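You operate a simulated robot arm through the tools that you are given. There is no shell and no other tool. Be economical: measure what you need, move in short steps, check, and stop when the job is done.

Carry out the task below with a simulated robot arm. There is one attempt and no reset: what you move stays moved.

JOB
Take the yellow foot peg from the top of the steel table and leave it on top of the carton there.

Only the result counts: the job must be done as asked and must still hold three seconds after the hand-in. Knocking over, shifting, dropping, spilling or breaking anything else fails it.

ROBOT AND FRAMES
A 6-joint arm with a two-finger parallel gripper, fixed in place. Base frame: the origin is at the foot of the arm, x ahead of it, y to its left, z up; the work surface is at about z = 850. Readings come in mm, degrees, newtons and seconds.
With the tool pointing down near the work surface it reaches from about 260 to 680 mm from the base axis. Its first joint turns from -66.0 to 66.0 degrees. Payload 2.9 kg.
Tool frame: the origin (TCP) lies between the finger pads and is the grasp point; the fingertips stand 30 mm ahead of it; z points along the fingers, y is the line along which they close. The gripper opens to 110 mm. The fingers are 20 mm wide and 10 mm thick; the gripper's body (48 by 112 mm) begins 55 mm behind the TCP.
Orientation is told as [roll, pitch, yaw] about the base's x, y, z axes, in that order, counted from this pose: with the fingers straight down and closing along the base's y, the tool's x points along the base's -x, its y along +y and its z along -z.

CONTROLS
- The arm moves only by the tool jog_arm. Its argument "plan" is a list of rows, each a list of 7 numbers: the shift along the tool's x, y, z in mm, then the turn, a rotation vector about the tool's x, y, z in degrees, then the closure, from 0 (fully open) to 1 (shut). In form: [[tx, ty, tz, wx, wy, wz, hand], ...]. A call has 1 to 20 rows; each row is the pose to reach, as a shift and turn from the pose commanded when the call began, along the tool's axes at that moment. Each row takes 0.2 s and may step no farther than 50 mm and 8.6 degrees from the row before; otherwise, or with a gripper value out of range, the whole call is refused. A pose out of reach is approached as far as the arm can. The call stops where the force on the tool passes 40 N (or 10 N more than at its start, if that is more) or the arm is blocked; 0.2 s more then pass. Each finger travels about 108 mm/s and halts on what it meets, pressing with about 26 N; the grip force reading is that of the motor and also rises with nothing between the fingers. The clock runs only during rows and for 0.2 s after the last one: add rows that repeat a pose to give the fingers time. It gives the time, the measured TCP pose, the force on the tool (base axes), the opening and the grip force at its end, in the units of the frame above (readings bear some noise), and new pictures: "views" is both (left out), scene, wrist or none.
- Cameras (640 x 400 px; columns grow to the right, rows downward): "scene" is fixed at [62.9, 425.2, 1399.5]; the picture's right is [-0.87, -0.49, 0.00], its down [-0.28, 0.50, -0.82] and it looks along [0.40, -0.71, -0.57] (base axes); focal length 375 px, centre (320, 200). "wrist" rides on the gripper at [72, 17, -103] in the tool frame; the picture's right is [-0.23, 0.97, 0.00], its down [-0.76, -0.18, -0.62] and it looks along [-0.61, -0.14, 0.78] (tool axes); focal length 222 px, centre (320, 200). There is no depth. A picture from a camera that has moved, and an enlarged one, comes with that camera's place and axes in the base frame and with its lens. The place of the scene camera against the robot may be out by one fixed shift of up to 18 mm in any direction.
- close_up(camera, box): a new picture of the part [left, top, right, bottom] of that camera's present view, enlarged. It takes no simulated time.
- finish_job(): hands the job in; it is judged then, once.

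Work in short steps. Places have to be worked out from the pictures, the camera data and where the tool is seen: move nearer, look again, correct. Check each grasp and each placing, and mend what went wrong. You have 90 turns and 170 pictures in all, those below and enlarged ones among them. Open the gripper and draw the arm clear of the work before you hand the job in, unless the task says otherwise; then end with one line.

The tools are called after "Request:" as name(argument=value, ...) on one line, values as JSON. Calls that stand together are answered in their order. jog_arm: Moves the arm, as the interface text tells. Its arguments: {"type":"object","properties":{"plan":{"type":"array"},"views":{"type":"string","enum":["both","scene","wrist","none"]}},"required":["plan"]} The other tools are called the same way: close_up (camera, box) takes an enlarged picture of a part of a camera's view; finish_job () hands the job in.

At the start:

```text
t: 0.0
tcp_pos: [453.2, -76.7, 1113.9]
tcp_rot: [0.0, -0.1, 0.1]
wrist_force: [0.0, 0.7, 0.0]
finger_gap: 109.7
grip_force: 0.1
```

scene: 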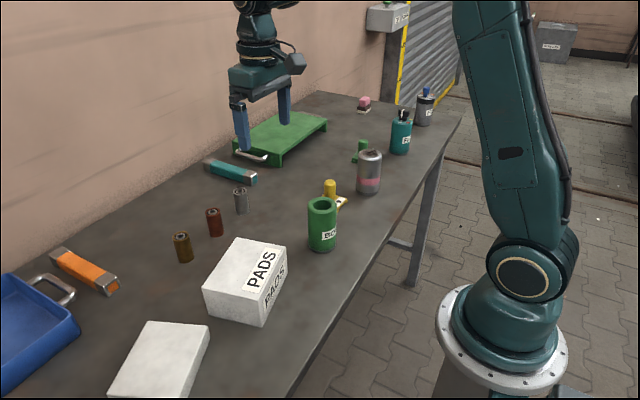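
wrist: 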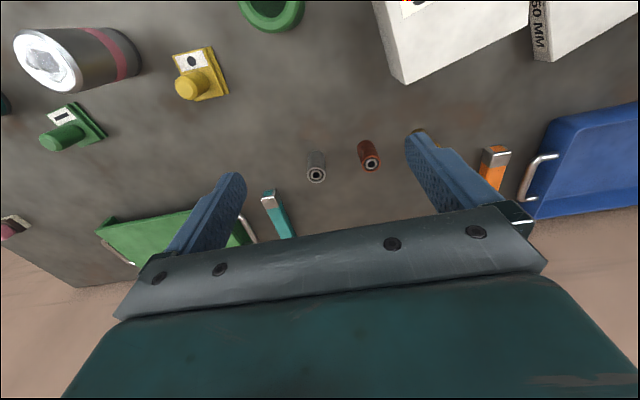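

The yellow peg appears on the table near the green cup, with two white boxes further along. I'll enlarge both areas to identify things before moving.

Request:
close_up(camera="scene", box=[280, 130, 440, 230])

Request:
close_up(camera="wrist", box=[120, 0, 320, 125])

Request:
close_up(camera="scene", box=[80, 220, 340, 400])

Request:
close_up(camera="wrist", box=[360, 0, 640, 175])

```text
4.00 times, centred on (360, 180) of scene
camera zoom: at [62.9, 425.2, 1399.5], right [-0.87, -0.49, 0.0], down [-0.28, 0.5, -0.82], along [0.4, -0.71, -0.57], focal length 1501 px, centre (160, 280)
```

zoom: 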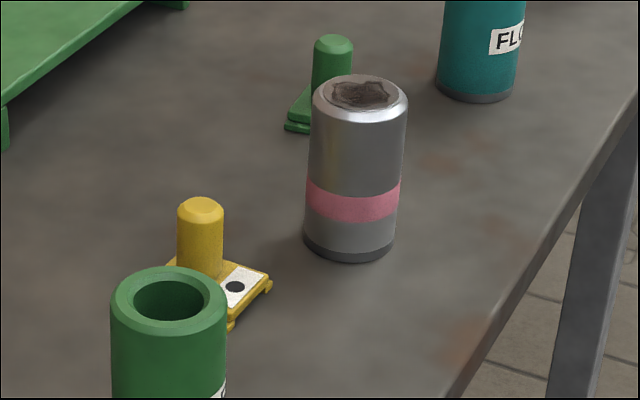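

```text
3.20 times, centred on (220, 62) of wrist
camera zoom: at [381.1, -58.9, 1218.1], right [0.23, 0.97, 0.0], down [0.76, -0.18, 0.62], along [0.61, -0.14, -0.78], focal length 711 px, centre (640, 640)
```

zoom: 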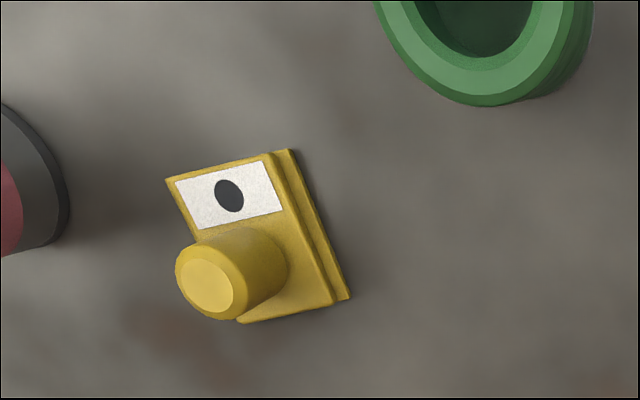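

```text
2.22 times, centred on (210, 310) of scene
camera zoom: at [62.9, 425.2, 1399.5], right [-0.87, -0.49, 0.0], down [-0.28, 0.5, -0.82], along [0.4, -0.71, -0.57], focal length 834 px, centre (564, -44)
```

zoom: 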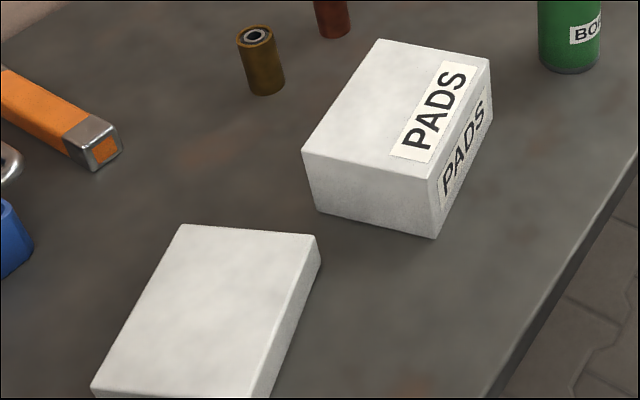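

```text
2.29 times, centred on (500, 88) of wrist
camera zoom: at [381.1, -58.9, 1218.1], right [0.23, 0.97, 0.0], down [0.76, -0.18, 0.62], along [0.61, -0.14, -0.78], focal length 508 px, centre (-91, 457)
```

zoom: 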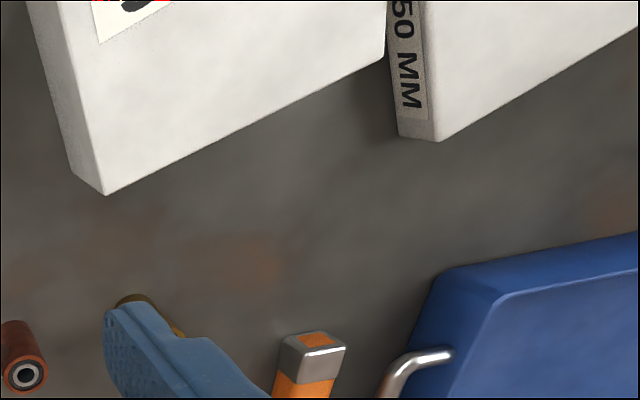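

The carton is the "PADS" box; the other white block has an "…50 MM" label, which I'll check later. I put the peg cylinder near (408, -240), about 28 mm wide with its top near z 911, on a plate aligned with the axes. I'll move above it with the gripper partly closed and look again.

Request:
jog_arm(plan=[[9, -33, 10, 0, 0, 0, 0.1], [18, -66, 20, 0, 0, 0, 0.2], [27, -99, 40, 0, 0, 0, 0.3], [36, -131, 65, 0, 0, 0, 0.36], [45, -163, 90, 0, 0, 0, 0.36], [45, -163, 90, 0, 0, 0, 0.36], [45, -163, 90, 0, 0, 0, 0.36]])

```text
t: 1.6
tcp_pos: [409.5, -239.7, 1024.2]
tcp_rot: [0.0, 0.0, 0.0]
wrist_force: [0.2, 1.2, 0.3]
finger_gap: 70.7
grip_force: 0.1
camera wrist: at [336.8, -222.4, 1127.3], right [0.23, 0.97, 0.0], down [0.76, -0.18, 0.62], along [0.61, -0.14, -0.78], focal length 222 px, centre (320, 200)
```

scene: 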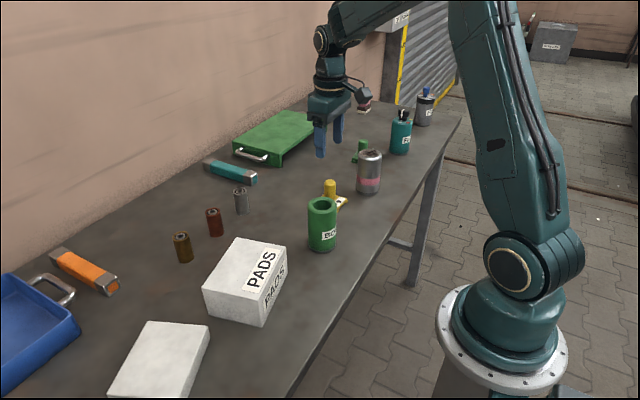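
wrist: 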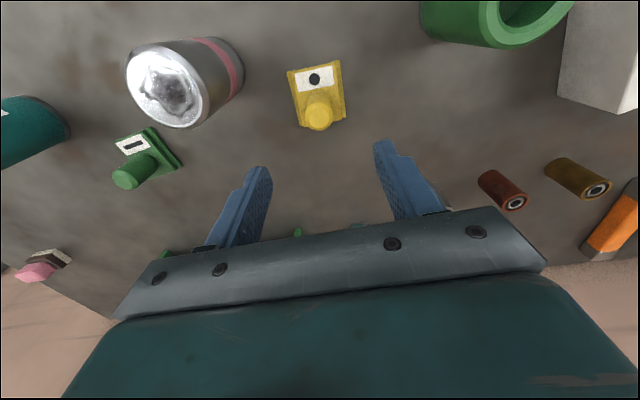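

Both views put the peg top at (407, -239.5, 911), so it's right under the tool. I'll descend straight to TCP z ≈ 897 and check before closing.

Request:
jog_arm(plan=[[2, 0, 30, 0, 0, 0, 0.36], [2, 0, 60, 0, 0, 0, 0.36], [2, 0, 85, 0, 0, 0, 0.36], [2, 0, 105, 0, 0, 0, 0.36], [2, 0, 117, 0, 0, 0, 0.36], [2, 0, 126, 0, 0, 0, 0.36], [2, 0, 126, 0, 0, 0, 0.36]])

```text
t: 3.2
tcp_pos: [405.6, -239.3, 898.2]
tcp_rot: [0.1, 0.0, -0.1]
wrist_force: [-0.6, -0.1, 0.2]
finger_gap: 70.4
grip_force: 0.1
camera wrist: at [334.0, -222.1, 1002.0], right [0.23, 0.97, 0.0], down [0.76, -0.18, 0.62], along [0.61, -0.14, -0.78], focal length 222 px, centre (320, 200)
```

scene: 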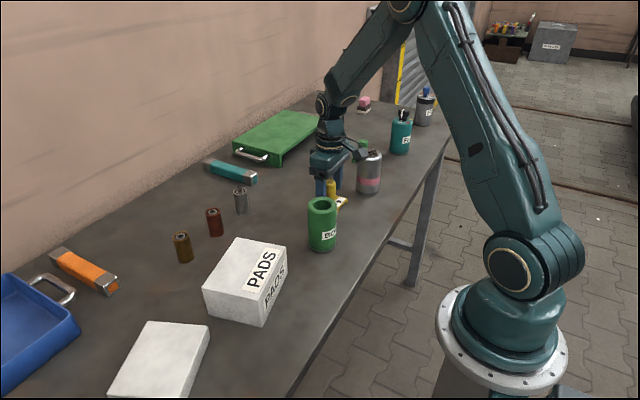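
wrist: 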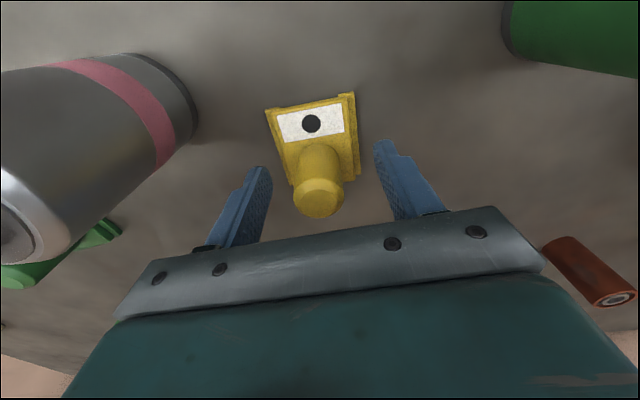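

The peg stands centred between the fingers, nothing is touching. I'll close the gripper.

Request:
jog_arm(plan=[[0, 0, 0, 0, 0, 0, 0.6], [0, 0, 0, 0, 0, 0, 0.85], [0, 0, 0, 0, 0, 0, 0.85], [0, 0, 0, 0, 0, 0, 0.85]])

Request:
close_up(camera="wrist", box=[200, 60, 440, 260])

```text
t: 4.2
tcp_pos: [406.7, -239.5, 899.3]
tcp_rot: [0.0, 0.0, 0.0]
wrist_force: [0.4, 0.0, 0.3]
finger_gap: 26.8
grip_force: 25.8
camera wrist: at [334.0, -222.1, 1002.2], right [0.23, 0.97, 0.0], down [0.76, -0.18, 0.62], along [0.61, -0.14, -0.78], focal length 222 px, centre (320, 200)
```

scene: 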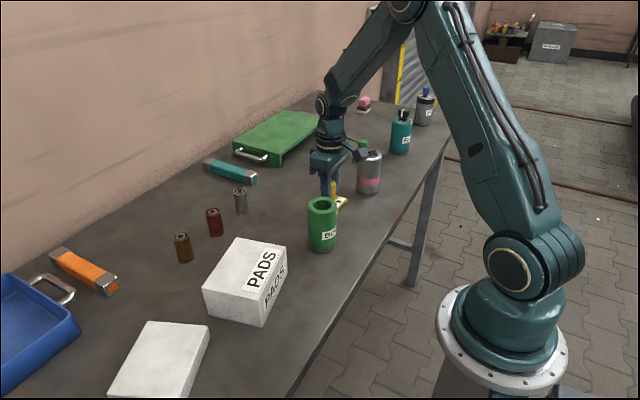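
wrist: 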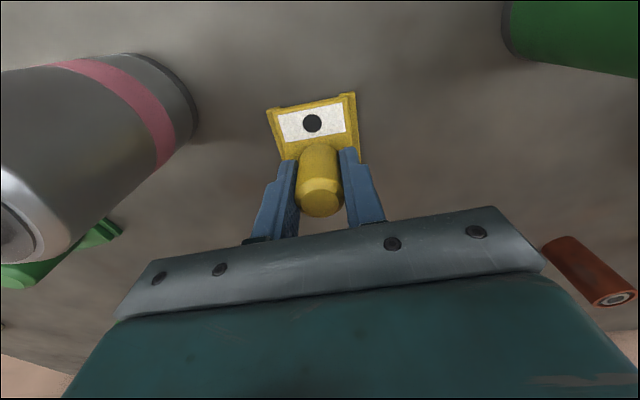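

```text
2.00 times, centred on (320, 160) of wrist
camera zoom: at [334.0, -222.1, 1002.2], right [0.23, 0.97, 0.0], down [0.76, -0.18, 0.62], along [0.61, -0.14, -0.78], focal length 444 px, centre (320, 280)
```

zoom: 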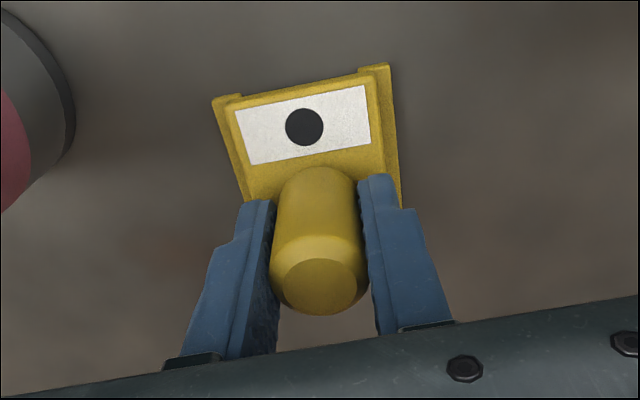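

The grip holds at 26.8 mm, matching the peg. I'll lift gently and then go straight up to z ≈ 1040.

Request:
jog_arm(plan=[[0, 0, -5, 0, 0, 0, 0.85], [0, 0, -15, 0, 0, 0, 0.85], [0, 0, -30, 0, 0, 0, 0.85], [0, 0, -50, 0, 0, 0, 0.85], [0, 0, -75, 0, 0, 0, 0.85], [0, 0, -100, 0, 0, 0, 0.85], [0, 0, -125, 0, 0, 0, 0.85], [0, 0, -140, 0, 0, 0, 0.85], [0, 0, -140, 0, 0, 0, 0.85]])

```text
t: 6.2
tcp_pos: [406.8, -239.4, 1039.7]
tcp_rot: [0.1, 0.0, 0.1]
wrist_force: [0.7, -0.1, 0.1]
finger_gap: 26.8
grip_force: 26.1
camera wrist: at [334.0, -222.1, 1142.4], right [0.23, 0.97, 0.0], down [0.76, -0.18, 0.62], along [0.61, -0.14, -0.78], focal length 222 px, centre (320, 200)
```

scene: 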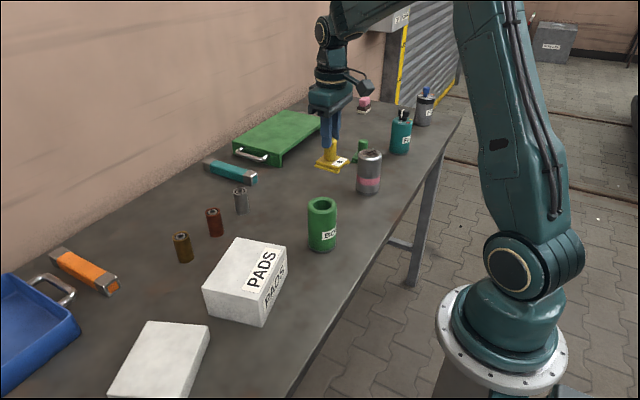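
wrist: 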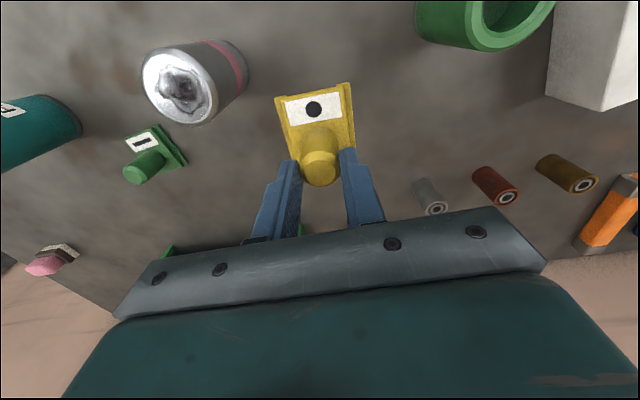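

The peg came up cleanly and hangs level. I'll carry it at height towards the carton (roughly around (410, 80)), stopping short so the wrist camera can see the carton.

Request:
jog_arm(plan=[[4, 20, -10, 0, 0, 0, 0.85], [8, 55, -25, 0, 0, 0, 0.85], [14, 95, -40, 0, 0, 0, 0.85], [20, 135, -50, 0, 0, 0, 0.85], [26, 175, -50, 0, 0, 0, 0.85], [32, 210, -50, 0, 0, 0, 0.85], [37, 240, -50, 0, 0, 0, 0.85], [37, 255, -50, 0, 0, 0, 0.85], [37, 260, -50, 0, 0, 0, 0.85], [37, 260, -50, 0, 0, 0, 0.85]])

```text
t: 8.4
tcp_pos: [370.6, 20.5, 1089.0]
tcp_rot: [-0.1, 0.0, 0.0]
wrist_force: [-0.6, -0.1, 0.0]
finger_gap: 26.6
grip_force: 25.7
camera wrist: at [297.7, 38.6, 1191.5], right [0.23, 0.97, 0.0], down [0.76, -0.18, 0.62], along [0.61, -0.14, -0.78], focal length 222 px, centre (320, 200)
```

scene: 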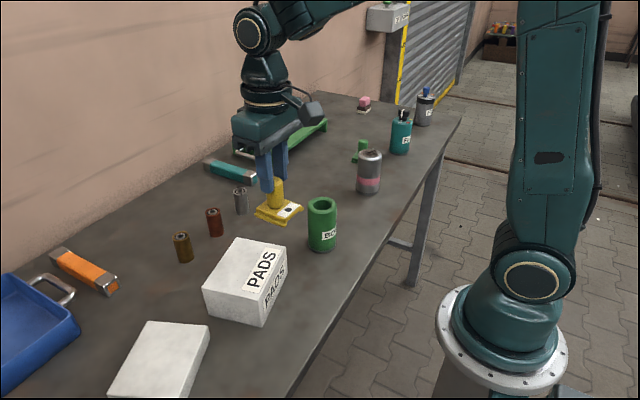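
wrist: 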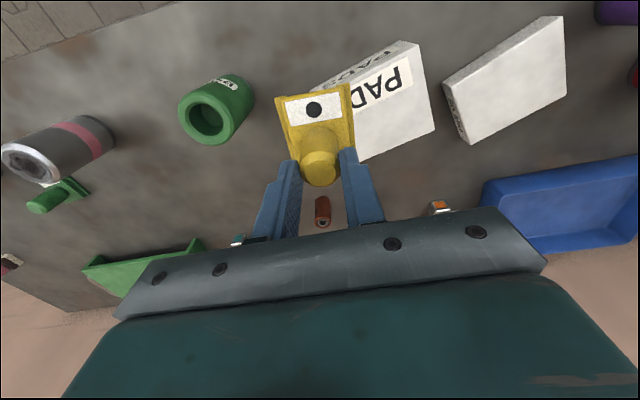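

Request:
close_up(camera="wrist", box=[270, 10, 590, 190])

```text
2.00 times, centred on (430, 100) of wrist
camera zoom: at [297.7, 38.6, 1191.5], right [0.23, 0.97, 0.0], down [0.76, -0.18, 0.62], along [0.61, -0.14, -0.78], focal length 444 px, centre (100, 400)
```

zoom: 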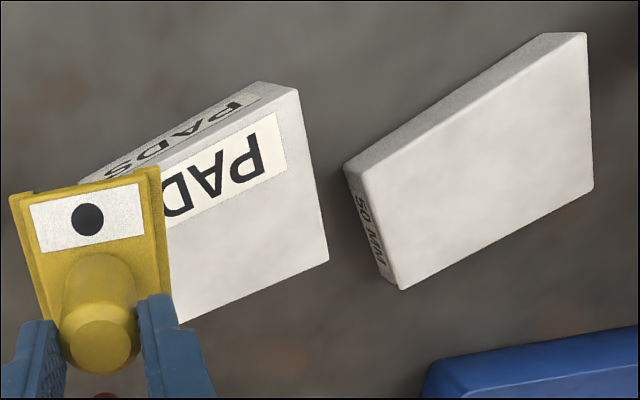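

From this view I get carton top z ≈ 918, with corners (340,133), (435,155), (465,30), (370,8) and centre ≈ (402, 82). The peg bottom is about 49 mm below the TCP, so contact should come near TCP z 967. I'll go over to (407, 82) and down to 985, then look.

Request:
jog_arm(plan=[[-12, 20, 0, 0, 0, 0, 0.85], [-25, 42, 10, 0, 0, 0, 0.85], [-36, 61, 30, 0, 0, 0, 0.85], [-36, 61, 55, 0, 0, 0, 0.85], [-36, 61, 80, 0, 0, 0, 0.85], [-36, 61, 97, 0, 0, 0, 0.85], [-36, 61, 104, 0, 0, 0, 0.85], [-36, 61, 104, 0, 0, 0, 0.85]])

Request:
close_up(camera="scene", box=[170, 170, 330, 340])

```text
t: 10.4
tcp_pos: [407.3, 82.6, 988.1]
tcp_rot: [0.2, -0.4, 0.0]
wrist_force: [-1.5, -0.5, 5.9]
finger_gap: 26.8
grip_force: 26.6
stopped in row 8: the force on the tool passed its limit (the readings are from after the stop); the commanded pose is now the measured one
camera wrist: at [334.3, 99.4, 1089.9], right [0.23, 0.97, 0.0], down [0.76, -0.18, 0.63], along [0.61, -0.14, -0.78], focal length 222 px, centre (320, 200)
```

scene: 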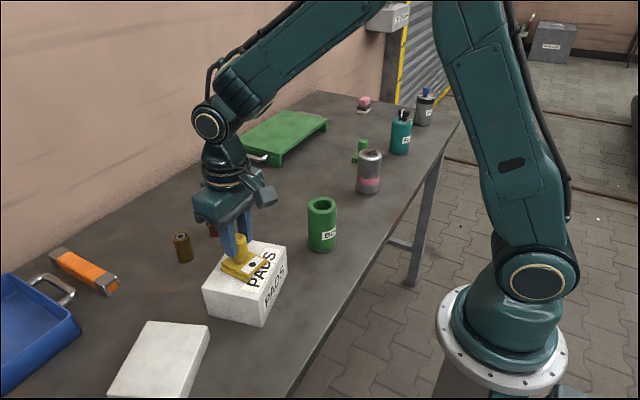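
wrist: 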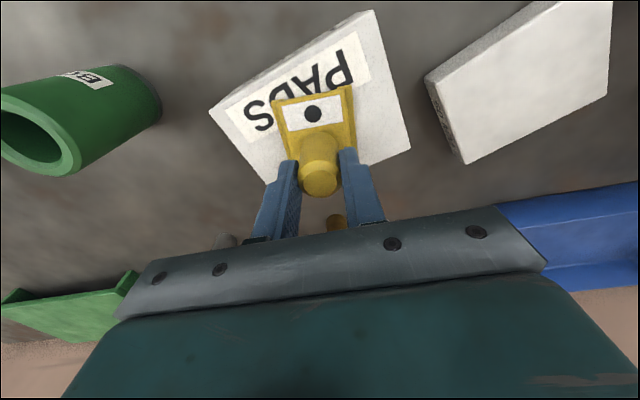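

```text
2.35 times, centred on (250, 255) of scene
camera zoom: at [62.8, 425.2, 1399.5], right [-0.87, -0.49, 0.0], down [-0.28, 0.5, -0.82], along [0.4, -0.71, -0.57], focal length 883 px, centre (485, 71)
```

zoom: 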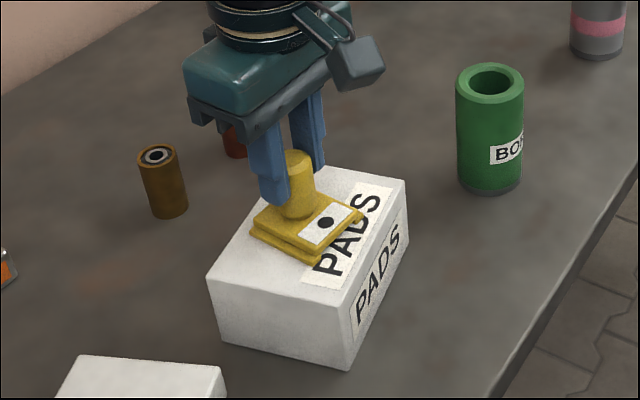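

The call stopped on contact at TCP z ≈ 988, a bit higher than expected, with light upward force now. The carton hasn't moved in the scene view. I'll look closely at the peg in the grip to check it sits flat.

Request:
close_up(camera="wrist", box=[200, 60, 440, 260])

Request:
close_up(camera="scene", box=[200, 210, 300, 300])

```text
2.00 times, centred on (320, 160) of wrist
camera zoom: at [334.3, 99.4, 1089.9], right [0.23, 0.97, 0.0], down [0.76, -0.18, 0.63], along [0.61, -0.14, -0.78], focal length 444 px, centre (320, 280)
```

zoom: 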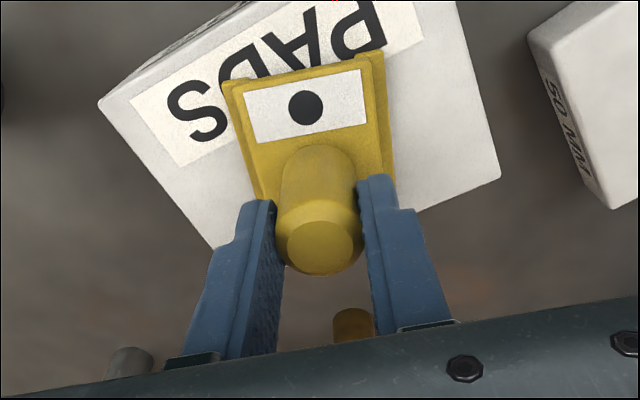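

```text
4.44 times, centred on (250, 255) of scene
camera zoom: at [62.8, 425.2, 1399.5], right [-0.87, -0.49, 0.0], down [-0.28, 0.5, -0.82], along [0.4, -0.71, -0.57], focal length 1668 px, centre (631, -44)
```

zoom: 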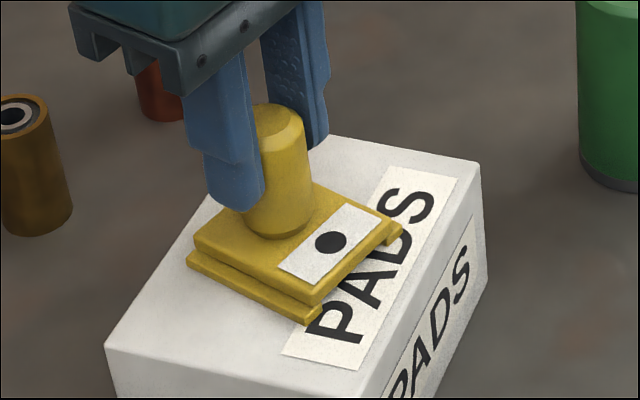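

The peg has slid lower in the grip by some 20 mm (its top is now near z 980). That puts its underside at about 919, which matches the carton top, so it's resting on the carton, upright and well inside the edges. I'll open the gripper gradually without moving.

Request:
jog_arm(plan=[[0, 0, 0, 0, 0, 0, 0.76], [0, 0, 0, 0, 0, 0, 0.7], [0, 0, 0, 0, 0, 0, 0.6], [0, 0, 0, 0, 0, 0, 0.45], [0, 0, 0, 0, 0, 0, 0.4], [0, 0, 0, 0, 0, 0, 0.4]])

Request:
close_up(camera="scene", box=[200, 210, 300, 300])

```text
t: 11.8
tcp_pos: [406.5, 83.0, 987.1]
tcp_rot: [0.2, -0.4, 0.0]
wrist_force: [-0.2, -0.9, -0.1]
finger_gap: 65.7
grip_force: 0.0
camera wrist: at [334.4, 99.4, 1089.6], right [0.23, 0.97, 0.0], down [0.76, -0.18, 0.63], along [0.61, -0.14, -0.78], focal length 222 px, centre (320, 200)
```

scene: 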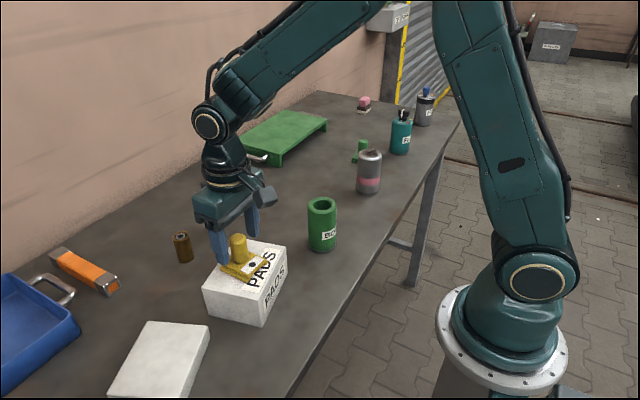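
wrist: 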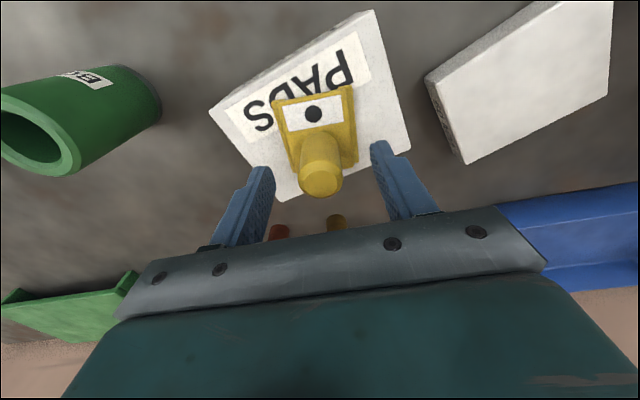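

```text
4.44 times, centred on (250, 255) of scene
camera zoom: at [62.9, 425.2, 1399.5], right [-0.87, -0.49, 0.0], down [-0.28, 0.5, -0.82], along [0.4, -0.71, -0.57], focal length 1668 px, centre (631, -44)
```

zoom: 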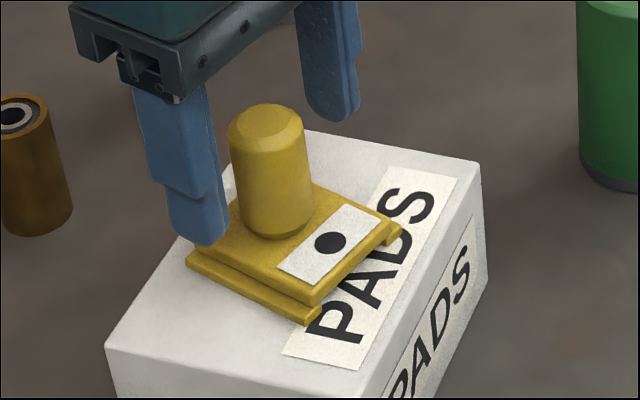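

The peg didn't move on release and stands upright on the carton. I'll back straight up and check once more.

Request:
jog_arm(plan=[[0, 0, -15, 0, 0, 0, 0.4], [0, 0, -40, 0, 0, 0, 0.4], [0, 0, -75, 0, 0, 0, 0.3], [0, 0, -110, 0, 0, 0, 0.2], [0, -40, -125, 0, 0, 0, 0.0], [0, -85, -130, 0, 0, 0, 0.0], [0, -130, -130, 0, 0, 0, 0.0], [0, -160, -130, 0, 0, 0, 0.0], [0, -160, -130, 0, 0, 0, 0.0]])

Request:
close_up(camera="scene", box=[180, 200, 320, 340])

```text
t: 13.8
tcp_pos: [405.0, -79.7, 1118.6]
tcp_rot: [0.1, -0.4, 0.1]
wrist_force: [0.1, -0.8, 0.5]
finger_gap: 109.8
grip_force: 0.1
camera wrist: at [332.5, -61.5, 1220.3], right [0.23, 0.97, 0.0], down [0.76, -0.18, 0.63], along [0.61, -0.14, -0.78], focal length 222 px, centre (320, 200)
```

scene: 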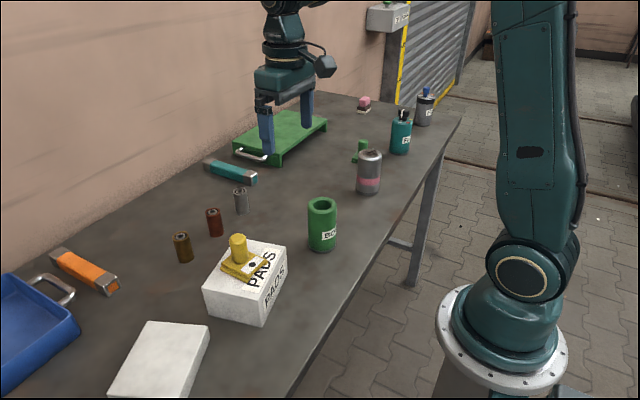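
wrist: 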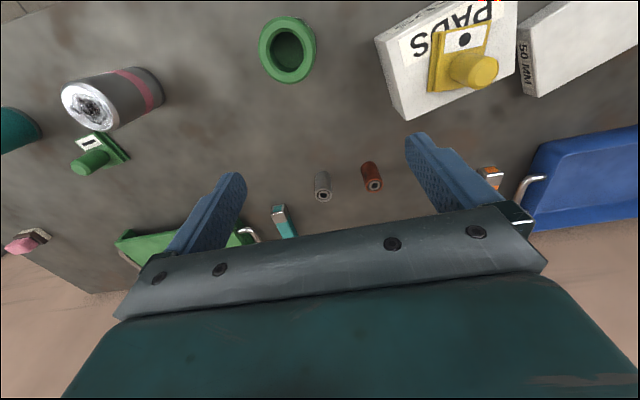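

```text
2.86 times, centred on (250, 270) of scene
camera zoom: at [62.9, 425.2, 1399.5], right [-0.87, -0.49, 0.0], down [-0.28, 0.5, -0.82], along [0.4, -0.71, -0.57], focal length 1072 px, centre (520, 0)
```

zoom: 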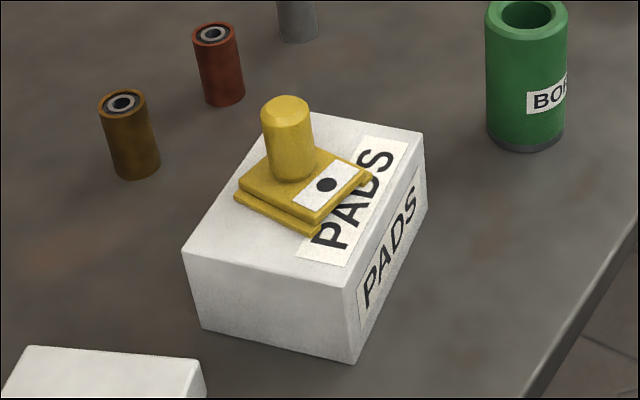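

The peg rests flat on the carton, nothing else has moved, and the arm is clear with the gripper open. I'm handing in.

Request:
finish_job()

```text
The job is handed in.
```

The yellow foot peg is standing upright on top of the "PADS" carton, nothing else appears to have moved, and the arm is clear with the gripper open.
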